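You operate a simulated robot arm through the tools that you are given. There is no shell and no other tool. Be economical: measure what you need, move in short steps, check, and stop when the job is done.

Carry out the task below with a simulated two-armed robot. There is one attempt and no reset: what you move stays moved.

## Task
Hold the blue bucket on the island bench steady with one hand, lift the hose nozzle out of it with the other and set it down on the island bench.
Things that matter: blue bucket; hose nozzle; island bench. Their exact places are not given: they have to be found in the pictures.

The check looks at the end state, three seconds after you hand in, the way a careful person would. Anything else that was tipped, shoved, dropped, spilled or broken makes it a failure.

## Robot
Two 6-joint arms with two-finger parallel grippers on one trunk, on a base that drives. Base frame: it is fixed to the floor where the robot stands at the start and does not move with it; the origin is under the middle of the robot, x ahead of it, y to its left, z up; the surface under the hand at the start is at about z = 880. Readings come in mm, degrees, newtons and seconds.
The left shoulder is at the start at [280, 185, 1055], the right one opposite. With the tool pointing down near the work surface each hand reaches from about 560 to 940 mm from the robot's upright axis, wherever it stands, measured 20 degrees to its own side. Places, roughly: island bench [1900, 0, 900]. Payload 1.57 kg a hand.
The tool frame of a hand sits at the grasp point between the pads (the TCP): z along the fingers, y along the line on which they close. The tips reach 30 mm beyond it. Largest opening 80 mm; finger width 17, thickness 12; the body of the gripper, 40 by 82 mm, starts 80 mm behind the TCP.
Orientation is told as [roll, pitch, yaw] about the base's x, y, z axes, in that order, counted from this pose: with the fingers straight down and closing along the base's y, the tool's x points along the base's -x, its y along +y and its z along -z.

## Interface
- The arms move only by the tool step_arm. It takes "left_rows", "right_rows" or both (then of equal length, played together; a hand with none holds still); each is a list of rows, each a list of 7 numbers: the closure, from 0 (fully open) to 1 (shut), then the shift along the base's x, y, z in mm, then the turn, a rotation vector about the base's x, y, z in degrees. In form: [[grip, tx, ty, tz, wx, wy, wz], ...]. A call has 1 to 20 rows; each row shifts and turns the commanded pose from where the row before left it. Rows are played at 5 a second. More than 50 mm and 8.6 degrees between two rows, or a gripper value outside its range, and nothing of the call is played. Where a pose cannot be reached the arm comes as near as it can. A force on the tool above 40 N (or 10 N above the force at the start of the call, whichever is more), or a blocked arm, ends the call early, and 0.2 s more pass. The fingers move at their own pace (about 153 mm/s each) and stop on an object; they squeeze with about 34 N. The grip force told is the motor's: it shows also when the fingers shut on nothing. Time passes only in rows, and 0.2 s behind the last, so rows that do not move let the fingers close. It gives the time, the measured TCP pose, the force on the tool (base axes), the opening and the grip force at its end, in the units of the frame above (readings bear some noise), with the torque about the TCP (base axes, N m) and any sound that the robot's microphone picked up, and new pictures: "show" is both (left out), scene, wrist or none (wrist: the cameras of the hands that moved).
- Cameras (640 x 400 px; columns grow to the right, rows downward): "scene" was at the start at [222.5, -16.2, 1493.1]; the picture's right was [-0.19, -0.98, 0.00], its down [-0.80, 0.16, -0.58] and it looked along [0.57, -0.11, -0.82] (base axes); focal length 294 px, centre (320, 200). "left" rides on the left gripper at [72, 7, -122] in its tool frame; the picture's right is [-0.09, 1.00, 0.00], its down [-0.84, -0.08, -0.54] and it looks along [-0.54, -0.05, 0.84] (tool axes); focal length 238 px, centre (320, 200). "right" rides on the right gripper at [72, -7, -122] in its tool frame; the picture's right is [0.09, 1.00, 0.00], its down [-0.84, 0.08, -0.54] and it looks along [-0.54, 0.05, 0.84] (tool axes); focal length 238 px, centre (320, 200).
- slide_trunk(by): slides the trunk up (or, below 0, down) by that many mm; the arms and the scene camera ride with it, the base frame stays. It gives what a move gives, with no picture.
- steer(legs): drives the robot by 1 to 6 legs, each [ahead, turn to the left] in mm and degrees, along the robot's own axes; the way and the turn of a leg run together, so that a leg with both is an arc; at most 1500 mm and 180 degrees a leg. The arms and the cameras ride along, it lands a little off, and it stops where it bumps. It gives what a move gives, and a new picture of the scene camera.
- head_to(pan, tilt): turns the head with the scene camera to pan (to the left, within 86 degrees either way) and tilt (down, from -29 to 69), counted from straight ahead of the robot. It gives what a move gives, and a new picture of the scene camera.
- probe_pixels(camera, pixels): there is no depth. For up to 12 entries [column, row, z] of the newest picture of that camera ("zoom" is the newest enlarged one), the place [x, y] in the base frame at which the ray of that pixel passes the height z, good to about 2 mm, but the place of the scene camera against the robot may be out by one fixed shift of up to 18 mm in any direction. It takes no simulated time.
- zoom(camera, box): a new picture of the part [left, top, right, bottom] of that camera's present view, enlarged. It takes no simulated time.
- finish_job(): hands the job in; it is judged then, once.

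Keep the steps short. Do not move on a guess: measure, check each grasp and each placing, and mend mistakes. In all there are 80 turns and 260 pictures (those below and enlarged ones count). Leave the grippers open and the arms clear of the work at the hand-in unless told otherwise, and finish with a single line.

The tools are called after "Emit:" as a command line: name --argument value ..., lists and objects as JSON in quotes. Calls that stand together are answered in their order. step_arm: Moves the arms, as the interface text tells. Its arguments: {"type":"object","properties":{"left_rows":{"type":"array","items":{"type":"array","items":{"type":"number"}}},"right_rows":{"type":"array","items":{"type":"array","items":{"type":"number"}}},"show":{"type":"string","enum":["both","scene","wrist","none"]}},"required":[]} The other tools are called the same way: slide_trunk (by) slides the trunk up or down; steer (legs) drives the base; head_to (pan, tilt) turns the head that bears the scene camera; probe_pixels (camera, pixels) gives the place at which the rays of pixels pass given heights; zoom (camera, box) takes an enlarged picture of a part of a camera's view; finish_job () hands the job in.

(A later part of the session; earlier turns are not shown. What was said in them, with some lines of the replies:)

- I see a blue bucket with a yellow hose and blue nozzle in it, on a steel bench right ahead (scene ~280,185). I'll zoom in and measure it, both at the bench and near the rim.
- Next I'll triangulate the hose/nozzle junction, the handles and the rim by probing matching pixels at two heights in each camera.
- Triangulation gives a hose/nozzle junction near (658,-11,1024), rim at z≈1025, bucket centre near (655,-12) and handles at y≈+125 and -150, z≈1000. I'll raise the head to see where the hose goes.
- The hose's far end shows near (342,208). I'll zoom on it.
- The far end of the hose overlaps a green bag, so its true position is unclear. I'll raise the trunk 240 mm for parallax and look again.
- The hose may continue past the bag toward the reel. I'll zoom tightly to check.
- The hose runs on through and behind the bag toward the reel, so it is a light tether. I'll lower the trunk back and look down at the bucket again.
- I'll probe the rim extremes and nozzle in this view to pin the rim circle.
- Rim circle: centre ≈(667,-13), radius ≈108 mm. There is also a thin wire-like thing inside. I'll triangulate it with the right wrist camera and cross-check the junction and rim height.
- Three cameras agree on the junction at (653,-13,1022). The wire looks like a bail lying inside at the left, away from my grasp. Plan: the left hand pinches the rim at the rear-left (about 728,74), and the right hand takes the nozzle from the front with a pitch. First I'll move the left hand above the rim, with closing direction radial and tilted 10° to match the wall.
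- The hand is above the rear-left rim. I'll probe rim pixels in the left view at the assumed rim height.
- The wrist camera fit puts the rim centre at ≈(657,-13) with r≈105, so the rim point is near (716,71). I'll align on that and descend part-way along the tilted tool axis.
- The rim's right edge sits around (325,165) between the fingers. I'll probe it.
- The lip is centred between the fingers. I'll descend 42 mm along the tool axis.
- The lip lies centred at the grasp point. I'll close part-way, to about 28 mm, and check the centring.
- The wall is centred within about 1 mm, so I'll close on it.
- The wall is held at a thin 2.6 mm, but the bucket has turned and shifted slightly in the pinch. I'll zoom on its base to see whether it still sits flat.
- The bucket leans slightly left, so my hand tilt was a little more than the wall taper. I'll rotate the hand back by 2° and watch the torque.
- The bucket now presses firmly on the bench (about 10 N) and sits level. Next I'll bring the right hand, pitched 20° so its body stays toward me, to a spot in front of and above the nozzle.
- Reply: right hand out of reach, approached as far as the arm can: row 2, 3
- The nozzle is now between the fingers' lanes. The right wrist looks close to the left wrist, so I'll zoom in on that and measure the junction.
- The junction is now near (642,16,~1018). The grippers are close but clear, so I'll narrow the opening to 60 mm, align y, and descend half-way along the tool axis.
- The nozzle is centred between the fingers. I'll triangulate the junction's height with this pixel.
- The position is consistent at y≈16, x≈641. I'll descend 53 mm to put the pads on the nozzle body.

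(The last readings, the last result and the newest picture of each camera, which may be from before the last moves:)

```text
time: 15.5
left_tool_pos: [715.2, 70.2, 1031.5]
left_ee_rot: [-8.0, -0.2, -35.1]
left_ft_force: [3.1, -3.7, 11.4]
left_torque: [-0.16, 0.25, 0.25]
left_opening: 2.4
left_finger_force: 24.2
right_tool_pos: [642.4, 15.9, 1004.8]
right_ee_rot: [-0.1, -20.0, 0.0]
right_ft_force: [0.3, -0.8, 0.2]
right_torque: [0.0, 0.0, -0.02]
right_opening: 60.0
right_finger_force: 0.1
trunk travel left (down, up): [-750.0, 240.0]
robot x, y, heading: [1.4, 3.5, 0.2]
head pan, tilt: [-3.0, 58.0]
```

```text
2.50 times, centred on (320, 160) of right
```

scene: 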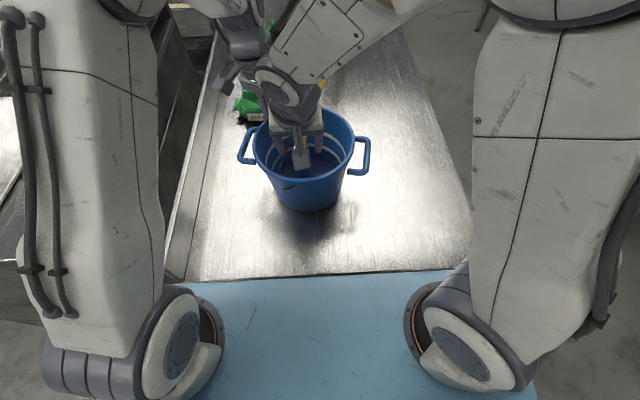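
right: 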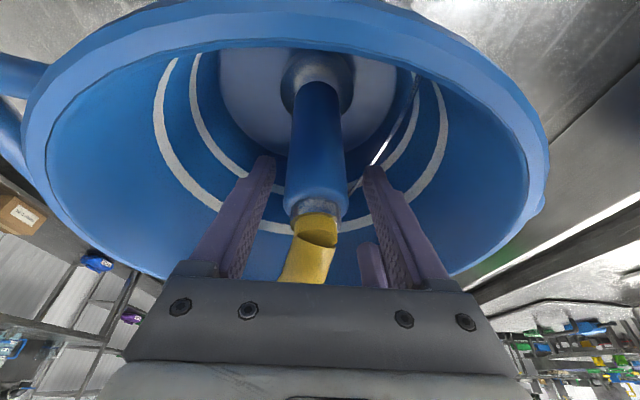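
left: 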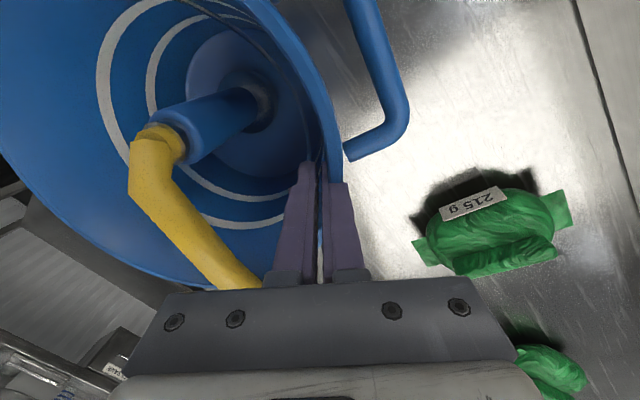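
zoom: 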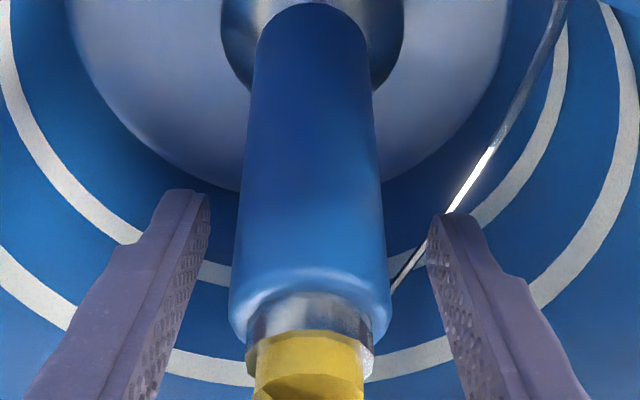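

The nozzle body top is right at the grasp point. I'll go 12 mm deeper and close.

Emit:
step_arm --right_rows '[[0.25, 1, -1, -12, 0, 0, 0], [0.4, 0, 0, 0, 0, 0, 0], [0.6, 0, 0, 0, 0, 0, 0], [1, 0, 0, 0, 0, 0, 0], [1, 0, 0, 0, 0, 0, 0]]'

Emit:
zoom --camera "right" --box '[220, 80, 420, 240]'

```text
time: 16.7
left_tool_pos: [715.3, 70.5, 1031.2]
left_ee_rot: [-8.1, 0.0, -35.0]
left_ft_force: [1.9, -4.6, 13.2]
left_torque: [0.11, 0.42, 0.17]
left_opening: 2.7
left_finger_force: 24.2
right_tool_pos: [642.4, 15.4, 993.1]
right_ee_rot: [-0.1, -20.0, 0.0]
right_ft_force: [0.8, -1.8, 2.0]
right_torque: [-0.2, -0.06, 0.01]
right_opening: 34.9
right_finger_force: 34.1
trunk travel left (down, up): [-750.0, 240.0]
robot x, y, heading: [3.1, 0.3, 0.4]
head pan, tilt: [-3.0, 58.0]
```

scene: 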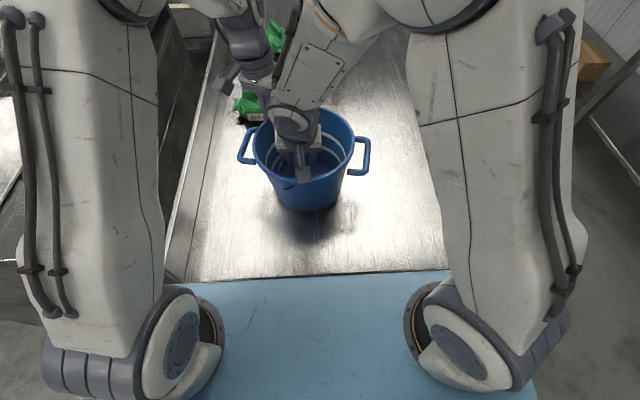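
right: 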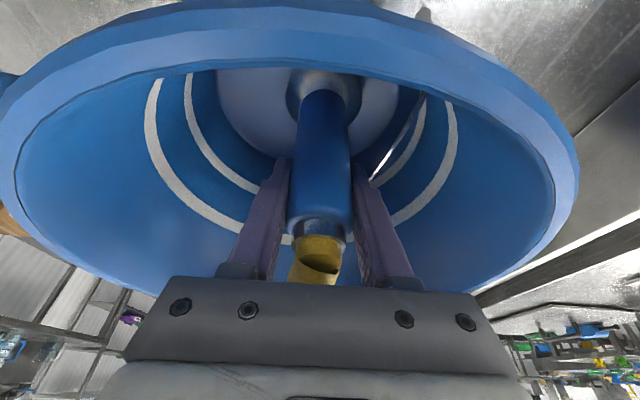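

```text
2.50 times, centred on (320, 160) of right
```

zoom: 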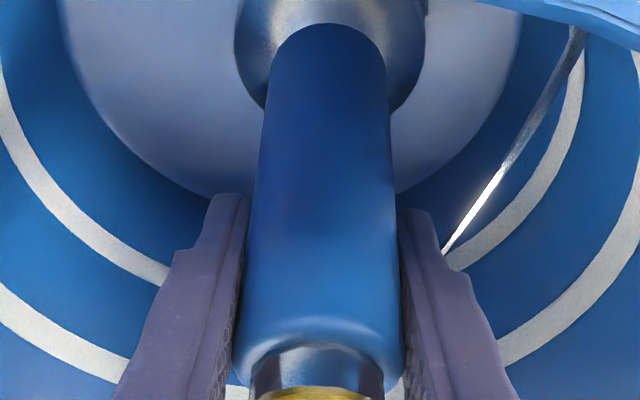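

The nozzle is held at 34.9 mm opening. I'll lift straight up by 50 mm and watch the forces.

Emit:
step_arm --right_rows '[[1, 0, 0, 12, 0, 0, 0], [1, 0, 0, 18, 0, 0, 0], [1, 0, 0, 20, 0, 0, 0]]'

Emit:
zoom --camera "scene" --box '[200, 0, 400, 220]'

```text
time: 17.5
left_tool_pos: [714.9, 70.4, 1030.3]
left_ee_rot: [-8.0, 0.0, -34.9]
left_ft_force: [0.8, -2.4, 15.7]
left_torque: [-0.08, 0.55, 0.1]
left_opening: 2.6
left_finger_force: 24.1
right_tool_pos: [641.9, 16.0, 1042.8]
right_ee_rot: [0.0, -20.1, -0.1]
right_ft_force: [-0.3, -0.6, -4.2]
right_torque: [-0.03, -0.01, 0.0]
right_opening: 34.9
right_finger_force: 34.3
trunk travel left (down, up): [-750.0, 240.0]
robot x, y, heading: [3.2, -0.5, -0.1]
head pan, tilt: [-3.0, 58.0]
```

scene: 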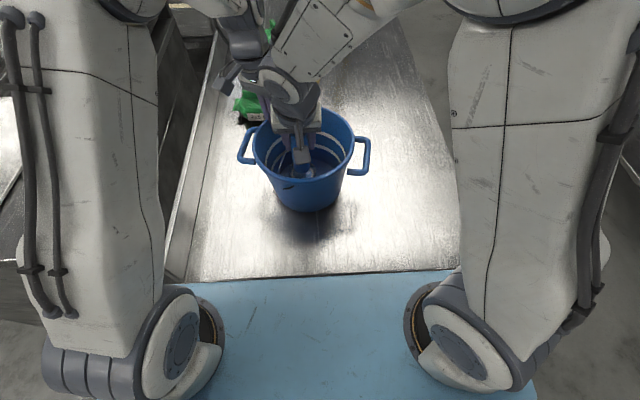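
right: 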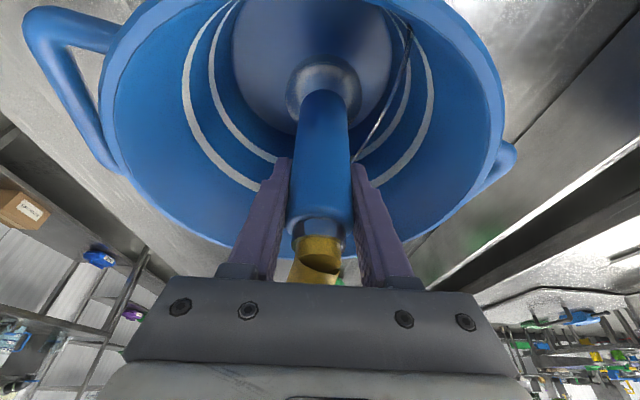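

```text
1.82 times, centred on (300, 110) of scene
```

zoom: 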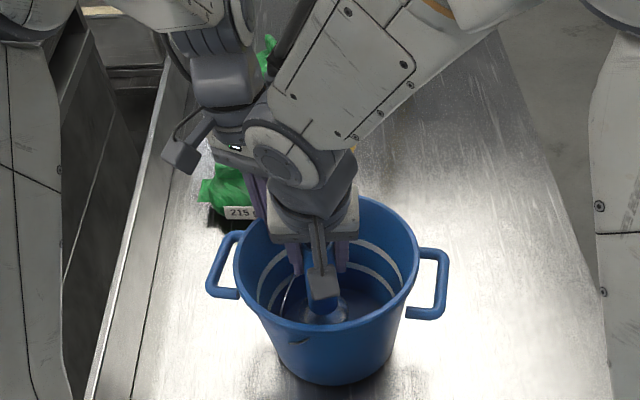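

The nozzle lifts freely at about 4 N load. I'll keep lifting while drifting slightly toward me and right, away from the left wrist.

Emit:
step_arm --right_rows '[[1, -4, -4, 25, 0, 0, 0], [1, -4, -4, 25, 0, 0, 0], [1, -4, -4, 25, 0, 0, 0]]' --show "scene"

Emit:
zoom --camera "scene" --box '[200, 0, 400, 220]'

```text
time: 18.3
left_tool_pos: [715.0, 70.3, 1029.9]
left_ee_rot: [-8.0, 0.1, -35.1]
left_ft_force: [0.8, -2.4, 14.6]
left_torque: [-0.07, 0.49, 0.13]
left_opening: 2.5
left_finger_force: 24.7
right_tool_pos: [631.8, 3.3, 1118.0]
right_ee_rot: [0.1, -19.9, 0.0]
right_ft_force: [0.2, 0.0, -4.0]
right_torque: [-0.05, 0.0, -0.02]
right_opening: 34.9
right_finger_force: 34.5
trunk travel left (down, up): [-750.0, 240.0]
robot x, y, heading: [-0.5, 2.1, 0.2]
head pan, tilt: [-3.0, 58.0]
```

scene: 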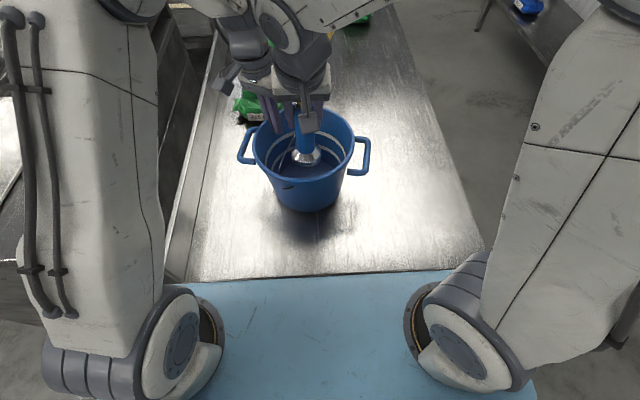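

```text
1.82 times, centred on (300, 110) of scene
```

zoom: 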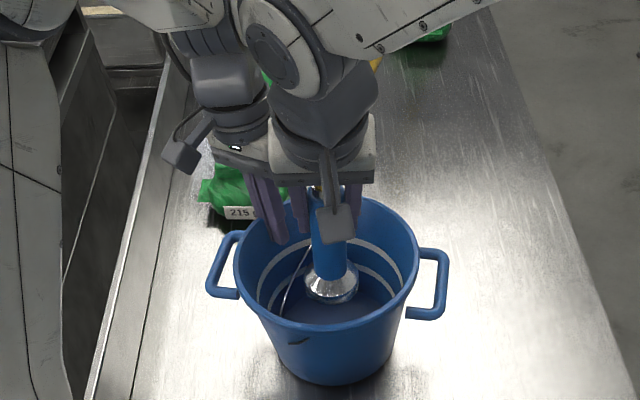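

It is clear so far, with the metal head hanging inside the rim. I'll lift further.

Emit:
step_arm --right_rows '[[1, -4, -5, 25, 0, 0, 0], [1, -4, -5, 25, 0, 0, 0], [1, -4, -5, 25, 0, 0, 0]]'

Emit:
zoom --camera "scene" --box '[200, 0, 400, 220]'

```text
time: 19.1
left_tool_pos: [715.1, 70.5, 1030.5]
left_ee_rot: [-7.9, 0.0, -35.0]
left_ft_force: [0.5, -1.3, 13.5]
left_torque: [-0.04, 0.53, 0.1]
left_opening: 2.5
left_finger_force: 24.2
right_tool_pos: [619.3, -13.4, 1194.0]
right_ee_rot: [-0.1, -19.9, 0.0]
right_ft_force: [0.0, 0.5, -3.9]
right_torque: [0.01, 0.01, -0.01]
right_opening: 34.8
right_finger_force: 33.6
trunk travel left (down, up): [-750.0, 240.0]
robot x, y, heading: [-0.5, 4.2, 0.1]
head pan, tilt: [-3.0, 58.0]
```

scene: 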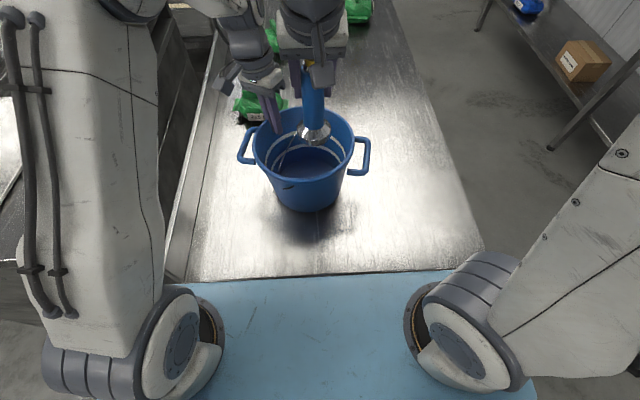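
right: 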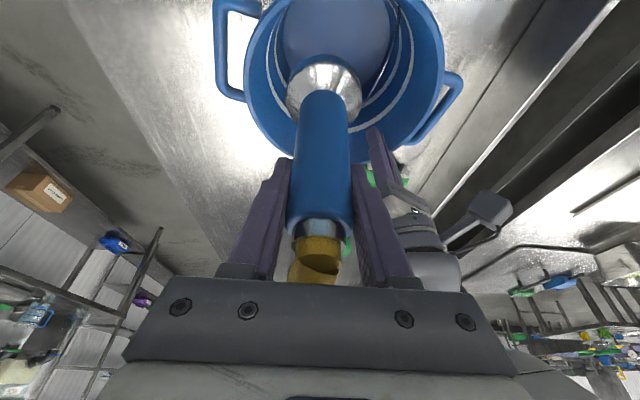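

```text
1.82 times, centred on (300, 110) of scene
```

zoom: 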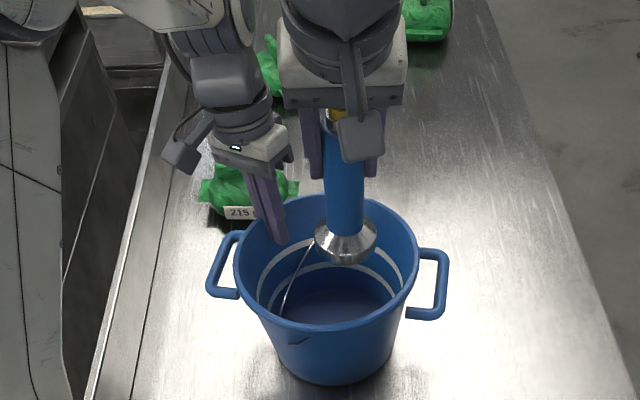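

The head bottom (≈z 1085) clears the rim (1025). I'll carry it to the right, to about y = -245.

Emit:
step_arm --right_rows '[[1, 2, -38, 5, 0, 0, 0], [1, 4, -48, 0, 0, 0, 0], [1, 4, -49, 0, 0, 0, 0], [1, 4, -49, 0, 0, 0, 0], [1, 2, -46, 0, 0, 0, 0]]'

Emit:
zoom --camera "scene" --box '[220, 0, 460, 220]'

```text
time: 20.3
left_tool_pos: [715.6, 70.0, 1031.9]
left_ee_rot: [-8.0, -0.1, -35.1]
left_ft_force: [1.3, -3.0, 11.1]
left_torque: [-0.08, 0.42, 0.1]
left_opening: 2.7
left_finger_force: 23.9
right_tool_pos: [635.6, -242.2, 1200.2]
right_ee_rot: [-0.1, -19.9, 0.0]
right_ft_force: [-0.1, 0.4, -4.3]
right_torque: [-0.04, -0.06, 0.02]
right_opening: 34.9
right_finger_force: 34.0
trunk travel left (down, up): [-750.0, 240.0]
robot x, y, heading: [-2.2, -1.7, -0.2]
head pan, tilt: [-3.0, 58.0]
```

scene: 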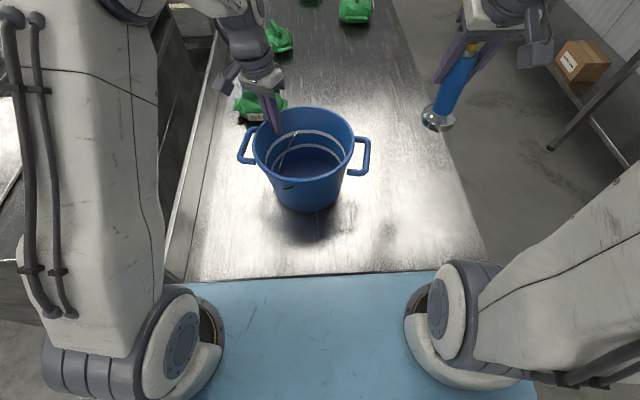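
right: 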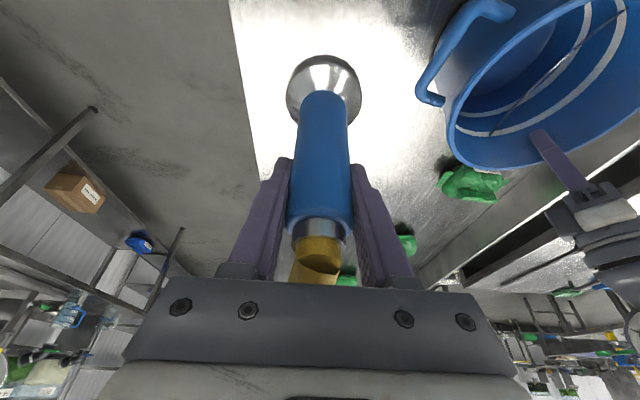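

```text
1.82 times, centred on (340, 110) of scene
```

zoom: 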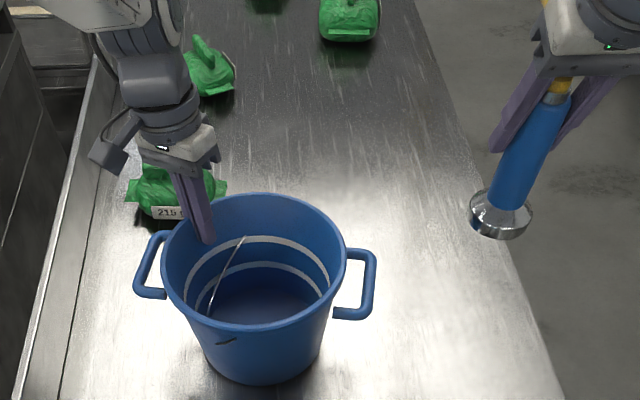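

I'll check where the bench edge and bucket handle are relative to the nozzle, using the right wrist camera.

Emit:
probe_pixels --camera "right" --pixels '[[235, 40, 880], [250, 120, 880], [420, 95, 1000], [325, 60, 1085], [325, 60, 1095], [322, 92, 1095], [440, 130, 880], [288, 92, 1090], [361, 92, 1090]]'

Emit:
probe_pixels --camera "scene" --pixels '[[450, 180, 880], [370, 155, 1000], [436, 120, 1085], [436, 130, 1085]]'

```text
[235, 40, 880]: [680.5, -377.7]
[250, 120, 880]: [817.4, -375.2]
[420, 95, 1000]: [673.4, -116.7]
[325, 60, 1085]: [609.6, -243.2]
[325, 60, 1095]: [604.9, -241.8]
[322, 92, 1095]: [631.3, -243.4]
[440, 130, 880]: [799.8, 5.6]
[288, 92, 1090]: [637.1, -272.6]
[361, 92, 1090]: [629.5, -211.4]
```

```text
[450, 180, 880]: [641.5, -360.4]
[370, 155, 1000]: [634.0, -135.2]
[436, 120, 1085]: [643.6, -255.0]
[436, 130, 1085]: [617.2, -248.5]
```

The nozzle sits midway between handle (y≈-130) and bench edge (y≈-375), and is upright within a few degrees. I'll lower it to about 25 mm above the bench.

Emit:
step_arm --right_rows '[[1, 0, 0, -40, 0, 0, 0], [1, 0, 0, -45, 0, 0, 0], [1, 0, 0, -45, 0, 0, 0], [1, 0, 0, -30, 0, 0, 0], [1, 0, 0, -20, 0, 0, 0]]'

Emit:
zoom --camera "scene" --box '[260, 40, 480, 240]'

```text
time: 21.5
left_tool_pos: [716.4, 70.6, 1030.4]
left_ee_rot: [-7.9, 0.0, -35.0]
left_ft_force: [0.6, -1.0, 8.0]
left_torque: [0.13, 0.35, 0.06]
left_opening: 2.6
left_finger_force: 23.8
right_tool_pos: [635.6, -243.1, 1016.9]
right_ee_rot: [0.0, -20.1, 0.0]
right_ft_force: [0.0, -0.3, -4.8]
right_torque: [-0.01, 0.0, 0.0]
right_opening: 34.7
right_finger_force: 34.3
trunk travel left (down, up): [-750.0, 240.0]
robot x, y, heading: [-1.8, -3.3, 0.1]
head pan, tilt: [-3.0, 58.0]
```

scene: 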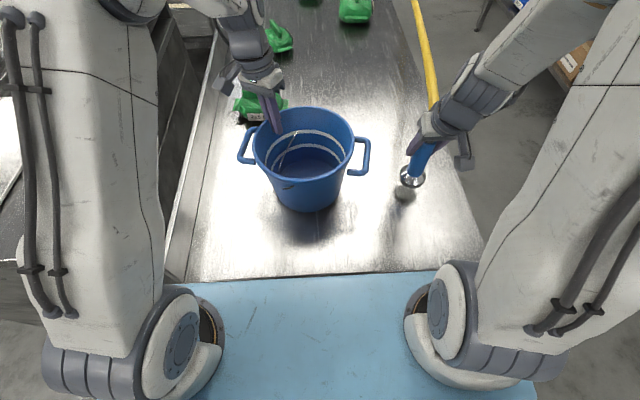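
right: 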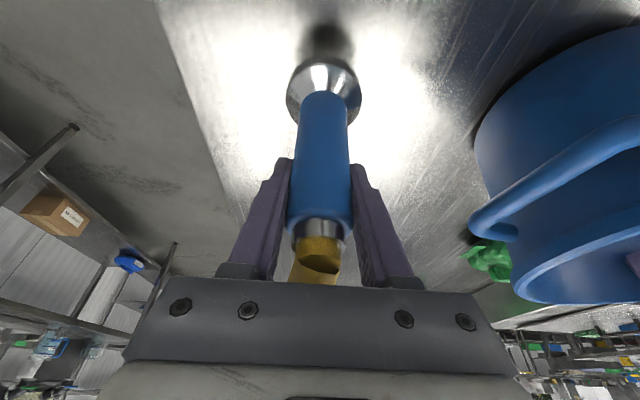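

```text
2.00 times, centred on (370, 140) of scene
```

zoom: 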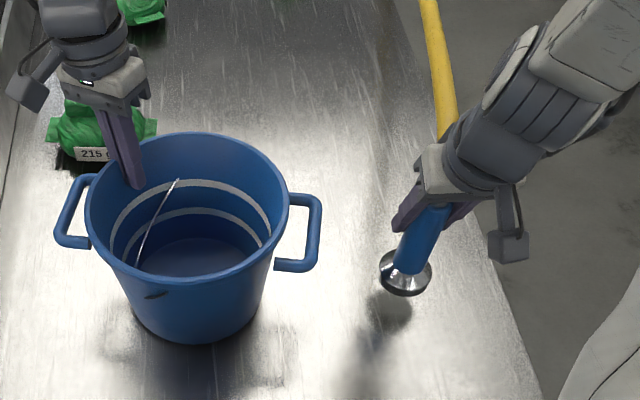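

The shadow shows it is still about 20 mm up. I'll lower slowly in small steps and watch for contact.

Emit:
step_arm --right_rows '[[1, 0, 0, -6, 0, 0, 0], [1, 0, 0, -5, 0, 0, 0], [1, 0, 0, -4, 0, 0, 0]]' --show "none"

Emit:
zoom --camera "right" --box '[240, 0, 420, 120]'

```text
time: 22.3
left_tool_pos: [715.7, 72.6, 1031.2]
left_ee_rot: [-8.1, 0.1, -35.0]
left_ft_force: [0.1, -1.3, 8.5]
left_torque: [0.12, 0.36, 0.09]
left_opening: 2.7
left_finger_force: 24.2
right_tool_pos: [635.5, -242.2, 1003.5]
right_ee_rot: [0.0, -20.0, 0.0]
right_ft_force: [0.5, 0.0, -3.3]
right_torque: [-0.05, 0.01, -0.01]
right_opening: 35.0
right_finger_force: 34.5
trunk travel left (down, up): [-750.0, 240.0]
robot x, y, heading: [-0.7, -1.2, 0.0]
head pan, tilt: [-3.0, 58.0]
```

```text
3.33 times, centred on (330, 60) of right
```

zoom: 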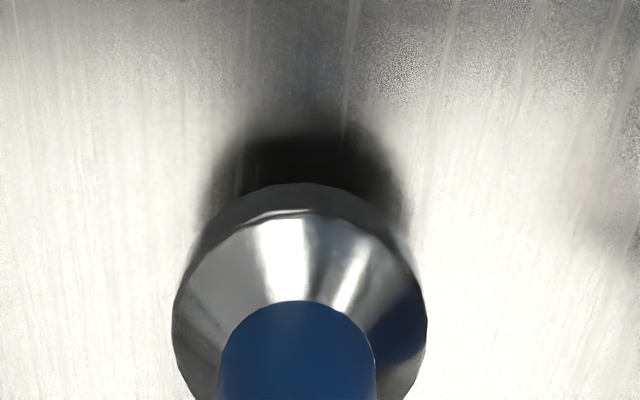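

Still a gap, so I'll continue down.

Emit:
step_arm --right_rows '[[1, 0, 0, -4, 0, 0, 0], [1, 0, 0, -3, 0, 0, 0], [1, 0, 0, -3, 0, 0, 0]]' --show "none"

Emit:
zoom --camera "right" --box '[240, 0, 420, 120]'

```text
time: 23.1
left_tool_pos: [715.6, 71.3, 1030.6]
left_ee_rot: [-8.0, 0.0, -35.0]
left_ft_force: [0.3, -1.8, 7.1]
left_torque: [0.09, 0.32, 0.06]
left_opening: 2.3
left_finger_force: 24.2
right_tool_pos: [635.1, -241.6, 993.6]
right_ee_rot: [0.0, -19.9, 0.1]
right_ft_force: [-0.4, 0.0, -4.5]
right_torque: [-0.02, -0.03, -0.01]
right_opening: 34.7
right_finger_force: 33.9
trunk travel left (down, up): [-750.0, 240.0]
robot x, y, heading: [-0.4, 0.3, -0.1]
head pan, tilt: [-3.0, 58.0]
```

```text
3.33 times, centred on (330, 60) of right
```

zoom: 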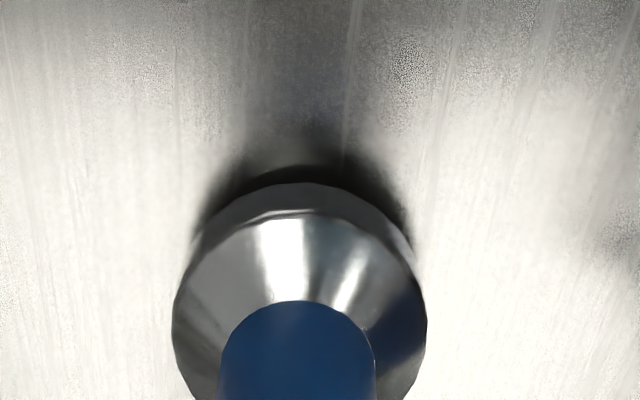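

Nearly there. I'll use 2 mm steps.

Emit:
step_arm --right_rows '[[1, 0, 0, -2, 0, 0, 0], [1, 0, 0, -2, 0, 0, 0], [1, 0, 0, -1.5, 0, 0, 0]]' --show "none"

Emit:
zoom --camera "right" --box '[240, 0, 420, 120]'

```text
time: 23.9
left_tool_pos: [716.7, 70.0, 1030.0]
left_ee_rot: [-8.0, 0.0, -35.0]
left_ft_force: [0.8, -1.2, 6.7]
left_torque: [0.08, 0.36, 0.03]
left_opening: 2.5
left_finger_force: 24.0
right_tool_pos: [635.1, -241.2, 987.2]
right_ee_rot: [0.0, -20.0, -0.1]
right_ft_force: [-0.5, 0.1, -4.0]
right_torque: [0.0, -0.02, 0.0]
right_opening: 34.8
right_finger_force: 34.0
trunk travel left (down, up): [-750.0, 240.0]
robot x, y, heading: [0.8, 0.4, -0.1]
head pan, tilt: [-3.0, 58.0]
```

```text
3.33 times, centred on (330, 60) of right
```

zoom: 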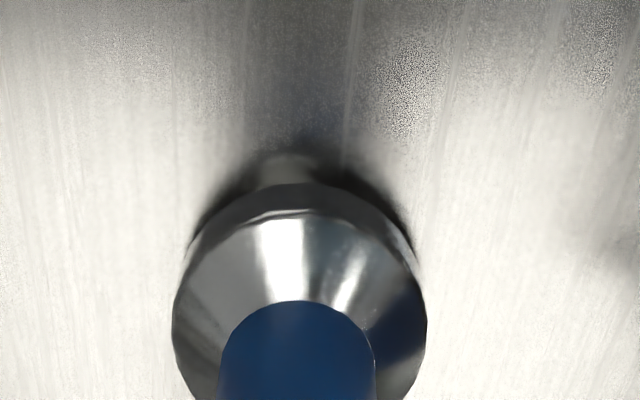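

Only a thin shadow remains and there is no contact yet. I'll go on in 1.5 mm steps.

Emit:
step_arm --right_rows '[[1, 0, 0, -1.5, 0, 0, 0], [1, 0, 0, -1.5, 0, 0, 0], [1, 0, 0, -1.5, 0, 0, 0]]' --show "none"

Emit:
zoom --camera "right" --box '[240, 0, 420, 120]'

```text
time: 24.7
left_tool_pos: [714.4, 70.8, 1030.3]
left_ee_rot: [-8.0, 0.1, -35.0]
left_ft_force: [-0.7, -0.9, -3.3]
left_torque: [0.2, -0.21, 0.01]
left_opening: 2.6
left_finger_force: 24.0
right_tool_pos: [635.0, -241.2, 984.4]
right_ee_rot: [0.1, -20.1, 0.0]
right_ft_force: [-7.3, -0.5, 25.5]
right_torque: [0.46, 0.14, 0.22]
right_opening: 34.9
right_finger_force: 34.3
trunk travel left (down, up): [-750.0, 240.0]
robot x, y, heading: [1.7, 2.2, -0.0]
head pan, tilt: [-3.0, 58.0]
```

```text
3.33 times, centred on (330, 60) of right
```

zoom: 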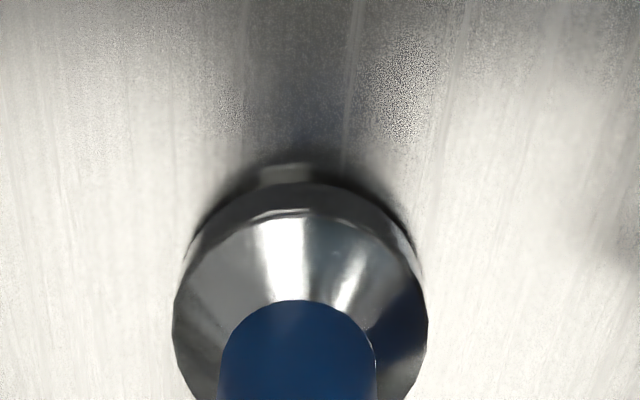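

Contact at 25 N. I'll back off 1 mm and open the fingers just slightly, to about 42 mm, to see whether it stands.

Emit:
step_arm --right_rows '[[1, 0, 0, 1, 0, 0, 0], [0.56, 0, 0, 0, 0, 0, 0], [0.53, 0, 0, 0, 0, 0, 0], [0.48, 0, 0, 0, 0, 0, 0], [0.48, 0, 0, 0, 0, 0, 0]]'

Emit:
zoom --camera "scene" --box '[260, 40, 480, 240]'

Emit:
zoom --camera "right" --box '[200, 20, 440, 290]'

```text
time: 25.9
left_tool_pos: [715.2, 71.0, 1030.1]
left_ee_rot: [-8.1, -0.1, -35.0]
left_ft_force: [-1.8, 1.2, 2.2]
left_torque: [0.46, 0.27, -0.04]
left_opening: 2.6
left_finger_force: 24.0
right_tool_pos: [635.6, -241.0, 983.9]
right_ee_rot: [0.0, -20.0, 0.0]
right_ft_force: [0.6, 0.0, 0.1]
right_torque: [0.0, -0.01, -0.03]
right_opening: 41.8
right_finger_force: 0.0
trunk travel left (down, up): [-750.0, 240.0]
robot x, y, heading: [-1.3, 1.0, -0.1]
head pan, tilt: [-3.0, 58.0]
```

scene: 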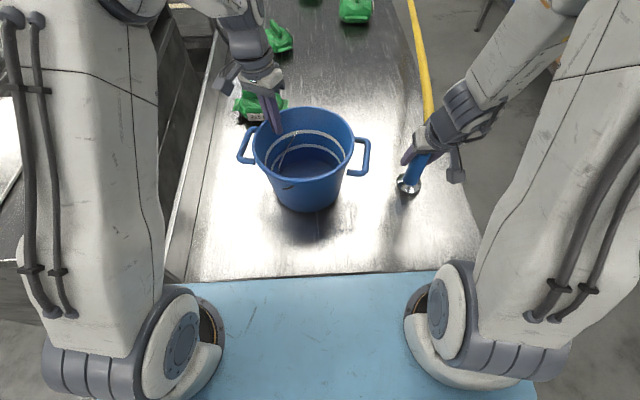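
right: 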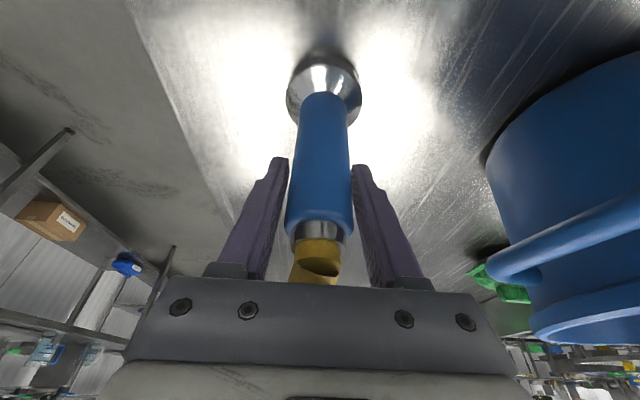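

```text
2.00 times, centred on (370, 140) of scene
```

zoom: 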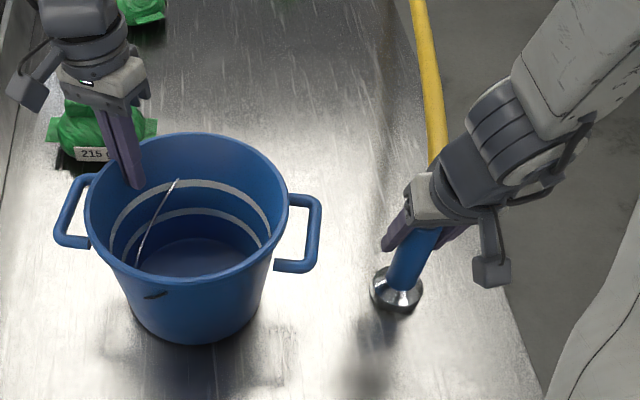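

```text
1.48 times, centred on (320, 155) of right
```

zoom: 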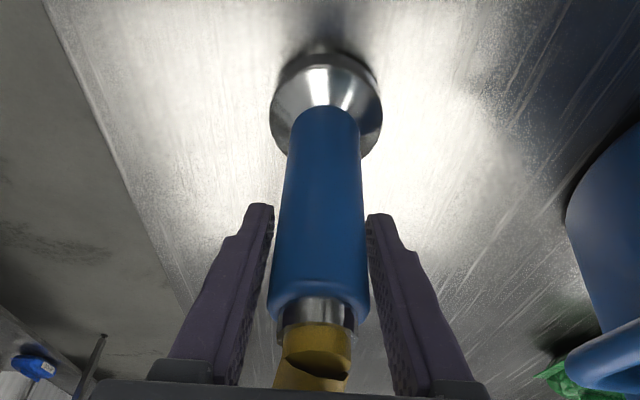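

It stands free with zero force. I'll open fully and back out slowly along the tool axis (the hose leaves forward between the fingers).

Emit:
step_arm --right_rows '[[0.2, 0, 0, 0, 0, 0, 0], [0, 0, 0, 0, 0, 0, 0], [0, 0, 0, 0, 0, 0, 0], [0, -7, 0, 19, 0, 0, 0], [0, -10, 0, 28, 0, 0, 0], [0, -10, 0, 28, 0, 0, 0]]'

Emit:
zoom --camera "scene" --box '[260, 40, 480, 240]'

```text
time: 27.3
left_tool_pos: [716.2, 70.7, 1029.8]
left_ee_rot: [-7.9, -0.1, -35.0]
left_ft_force: [-0.8, 0.9, 3.6]
left_torque: [0.37, 0.3, -0.07]
left_opening: 2.6
left_finger_force: 24.3
right_tool_pos: [608.4, -240.3, 1058.1]
right_ee_rot: [0.0, -20.0, -0.1]
right_ft_force: [0.2, 0.2, -0.2]
right_torque: [-0.03, 0.01, -0.03]
right_opening: 79.8
right_finger_force: 0.1
trunk travel left (down, up): [-750.0, 240.0]
robot x, y, heading: [1.6, 1.1, 0.1]
head pan, tilt: [-3.0, 58.0]
```

scene: 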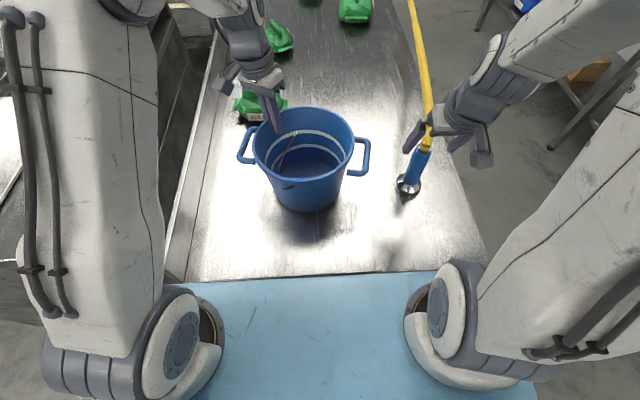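
right: 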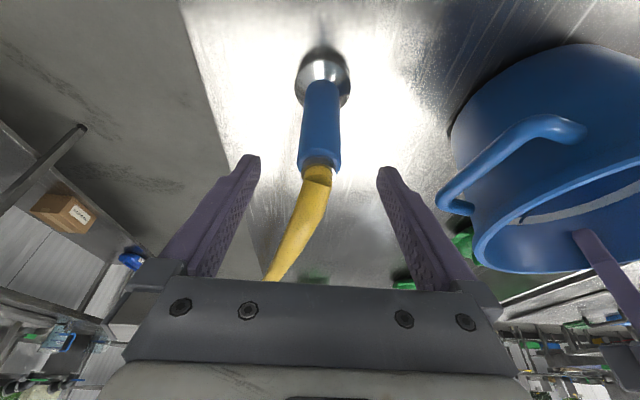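

```text
2.00 times, centred on (370, 140) of scene
```

zoom: 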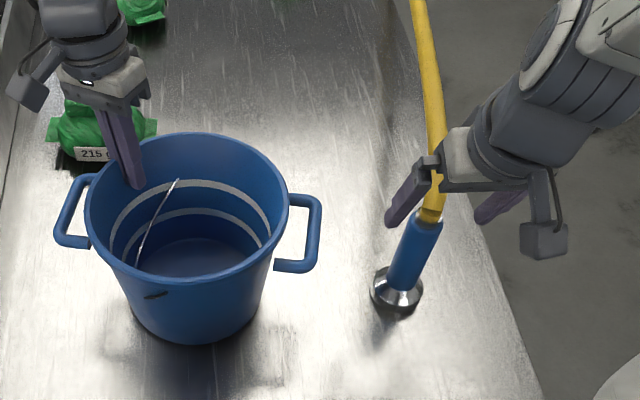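

The nozzle stands on its own. I'll back the right hand away up and toward me.

Emit:
step_arm --right_rows '[[0, -12, 0, 33, 0, 0, 0], [0, -12, 0, 33, 0, 0, 0], [0, -12, 0, 33, 0, 0, 0], [0, -10, -15, 5, 0, 6.7, 0], [0, -10, -15, 0, 0, 6.7, 0], [0, -10, -15, 0, 0, 6.6, 0]]'

Emit:
zoom --camera "scene" --box '[230, 80, 460, 230]'

```text
time: 28.7
left_tool_pos: [716.5, 69.9, 1030.1]
left_ee_rot: [-8.0, 0.0, -35.0]
left_ft_force: [-0.1, 0.3, -0.8]
left_torque: [0.26, 0.01, -0.02]
left_opening: 2.8
left_finger_force: 24.0
right_tool_pos: [541.8, -285.3, 1163.8]
right_ee_rot: [0.1, 0.1, 0.0]
right_ft_force: [-0.3, 0.0, 0.7]
right_torque: [0.0, 0.0, -0.02]
right_opening: 80.0
right_finger_force: 0.0
trunk travel left (down, up): [-750.0, 240.0]
robot x, y, heading: [-0.2, -2.5, -0.1]
head pan, tilt: [-3.0, 58.0]
```

scene: 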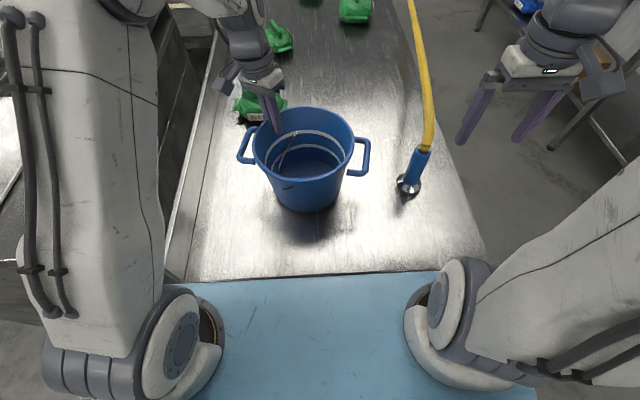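
right: 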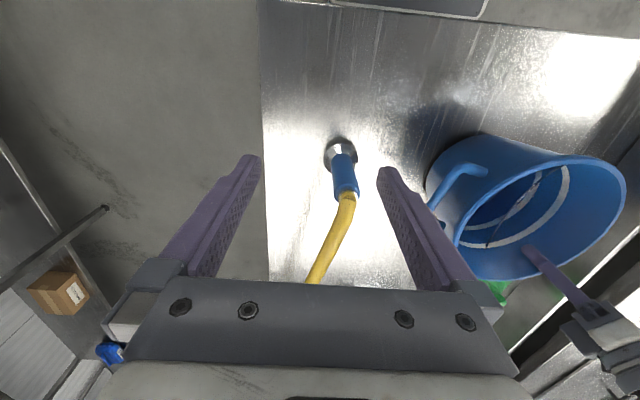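

```text
2.67 times, centred on (345, 155) of scene
```

zoom: 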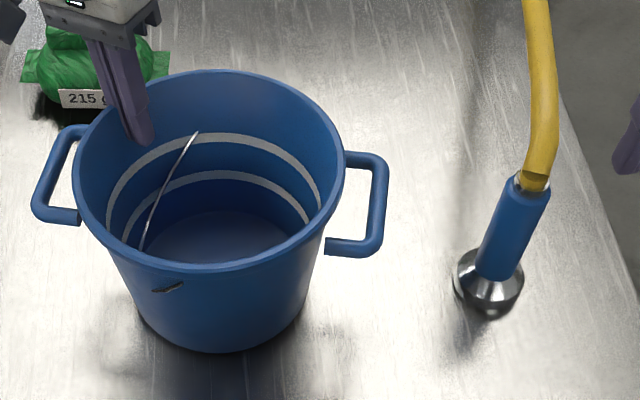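

The nozzle stands steady on the bench. Now I'll release the bucket: open to about 36 mm, which stays clear of the wire, then withdraw along the tool axis.

Emit:
step_arm --left_rows '[[0.9, 0, 0, 0, 0, 0, 0], [0.75, 0, 0, 0, 0, 0, 0], [0.55, 0, 0, 0, 0, 0, 0], [0.55, 0, 0, 0, 0, 0, 0]]'

Emit:
zoom --camera "scene" --box '[230, 80, 460, 230]'

```text
time: 29.7
left_tool_pos: [715.5, 70.7, 1029.5]
left_ee_rot: [-8.1, -0.1, -35.0]
left_ft_force: [0.7, 0.0, 0.5]
left_torque: [-0.02, 0.03, -0.04]
left_opening: 35.9
left_finger_force: 0.1
right_tool_pos: [543.2, -286.0, 1162.5]
right_ee_rot: [0.1, 0.0, 0.0]
right_ft_force: [0.2, 0.4, 1.0]
right_torque: [0.0, -0.03, 0.02]
right_opening: 79.9
right_finger_force: 0.2
trunk travel left (down, up): [-750.0, 240.0]
robot x, y, heading: [4.5, 2.4, 0.0]
head pan, tilt: [-3.0, 58.0]
```

scene: 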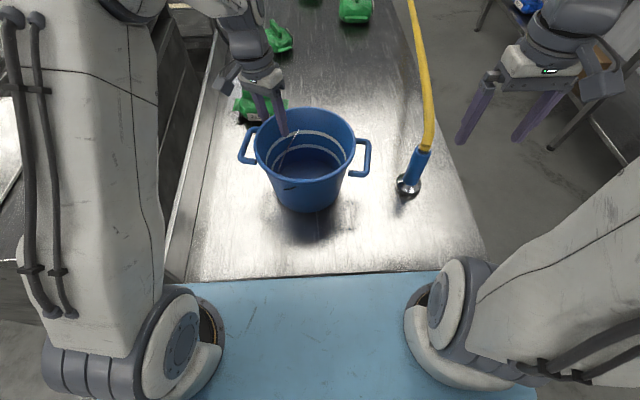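
left: 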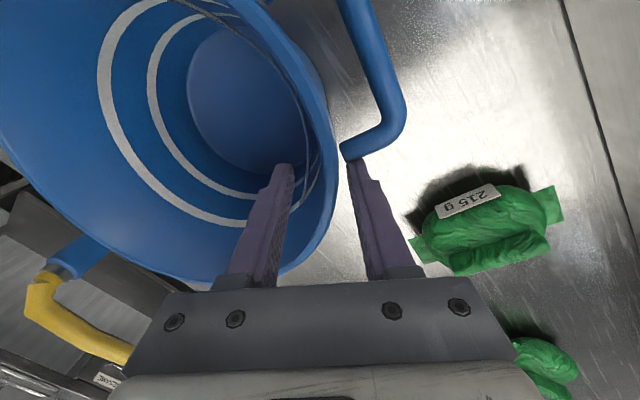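

```text
2.67 times, centred on (345, 155) of scene
```

zoom: 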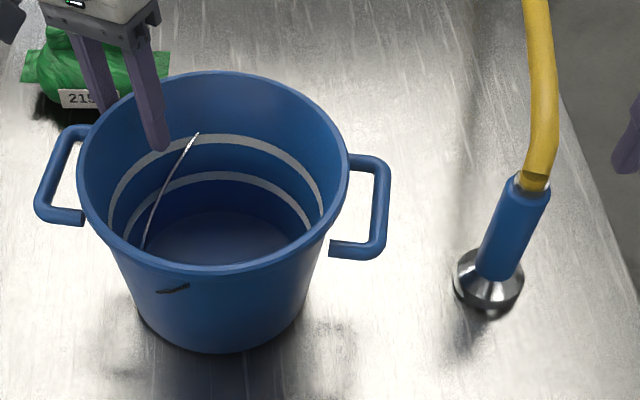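

Forces are zero and the bucket sits level. I'll withdraw the left hand upward along its axis.

Emit:
step_arm --left_rows '[[0.55, 1.5, 2, 20, 0, 0, 0], [0.55, 2.5, 3.5, 30, 0, 0, 0], [0.55, 3, 5, 45, 0, 0, 0], [0.3, 0, 5, 45, 0, 0, 0], [0, -15, 15, 30, 0, 0, 0], [0, -30, 25, 10, 0, 0, 0], [0, -35, 25, 0, 0, 0, 0]]'

Emit:
zoom --camera "scene" --box '[230, 80, 460, 230]'

```text
time: 31.3
left_tool_pos: [642.8, 151.7, 1210.4]
left_ee_rot: [-8.0, 0.1, -34.9]
left_ft_force: [0.2, -0.6, -0.2]
left_torque: [-0.03, -0.01, 0.02]
left_opening: 80.0
left_finger_force: 0.1
right_tool_pos: [542.8, -285.4, 1163.3]
right_ee_rot: [0.0, 0.0, -0.1]
right_ft_force: [0.5, -0.2, -0.9]
right_torque: [0.0, 0.01, 0.01]
right_opening: 79.9
right_finger_force: 0.1
trunk travel left (down, up): [-750.0, 240.0]
robot x, y, heading: [-2.9, 2.0, -0.0]
head pan, tilt: [-3.0, 58.0]
```

scene: 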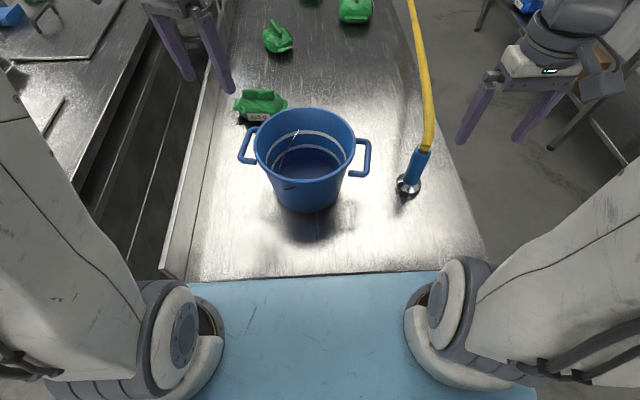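
left: 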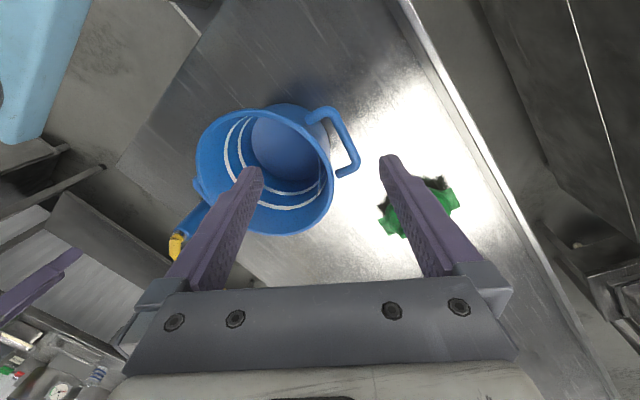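

```text
2.67 times, centred on (345, 155) of scene
```

zoom: 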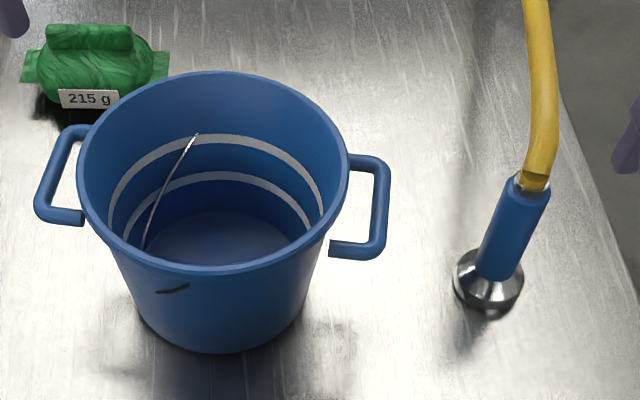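

The bucket stands upright, the nozzle stands still on the bench, the bags are undisturbed, and both hands are open and clear. I'll hand in.

Emit:
finish_job

```text
The job is handed in.
```

The nozzle stands by itself on the island bench, right of the bucket; the bucket is upright after shifting about 15 mm and turning slightly when I gripped it, and both hands are open and clear.
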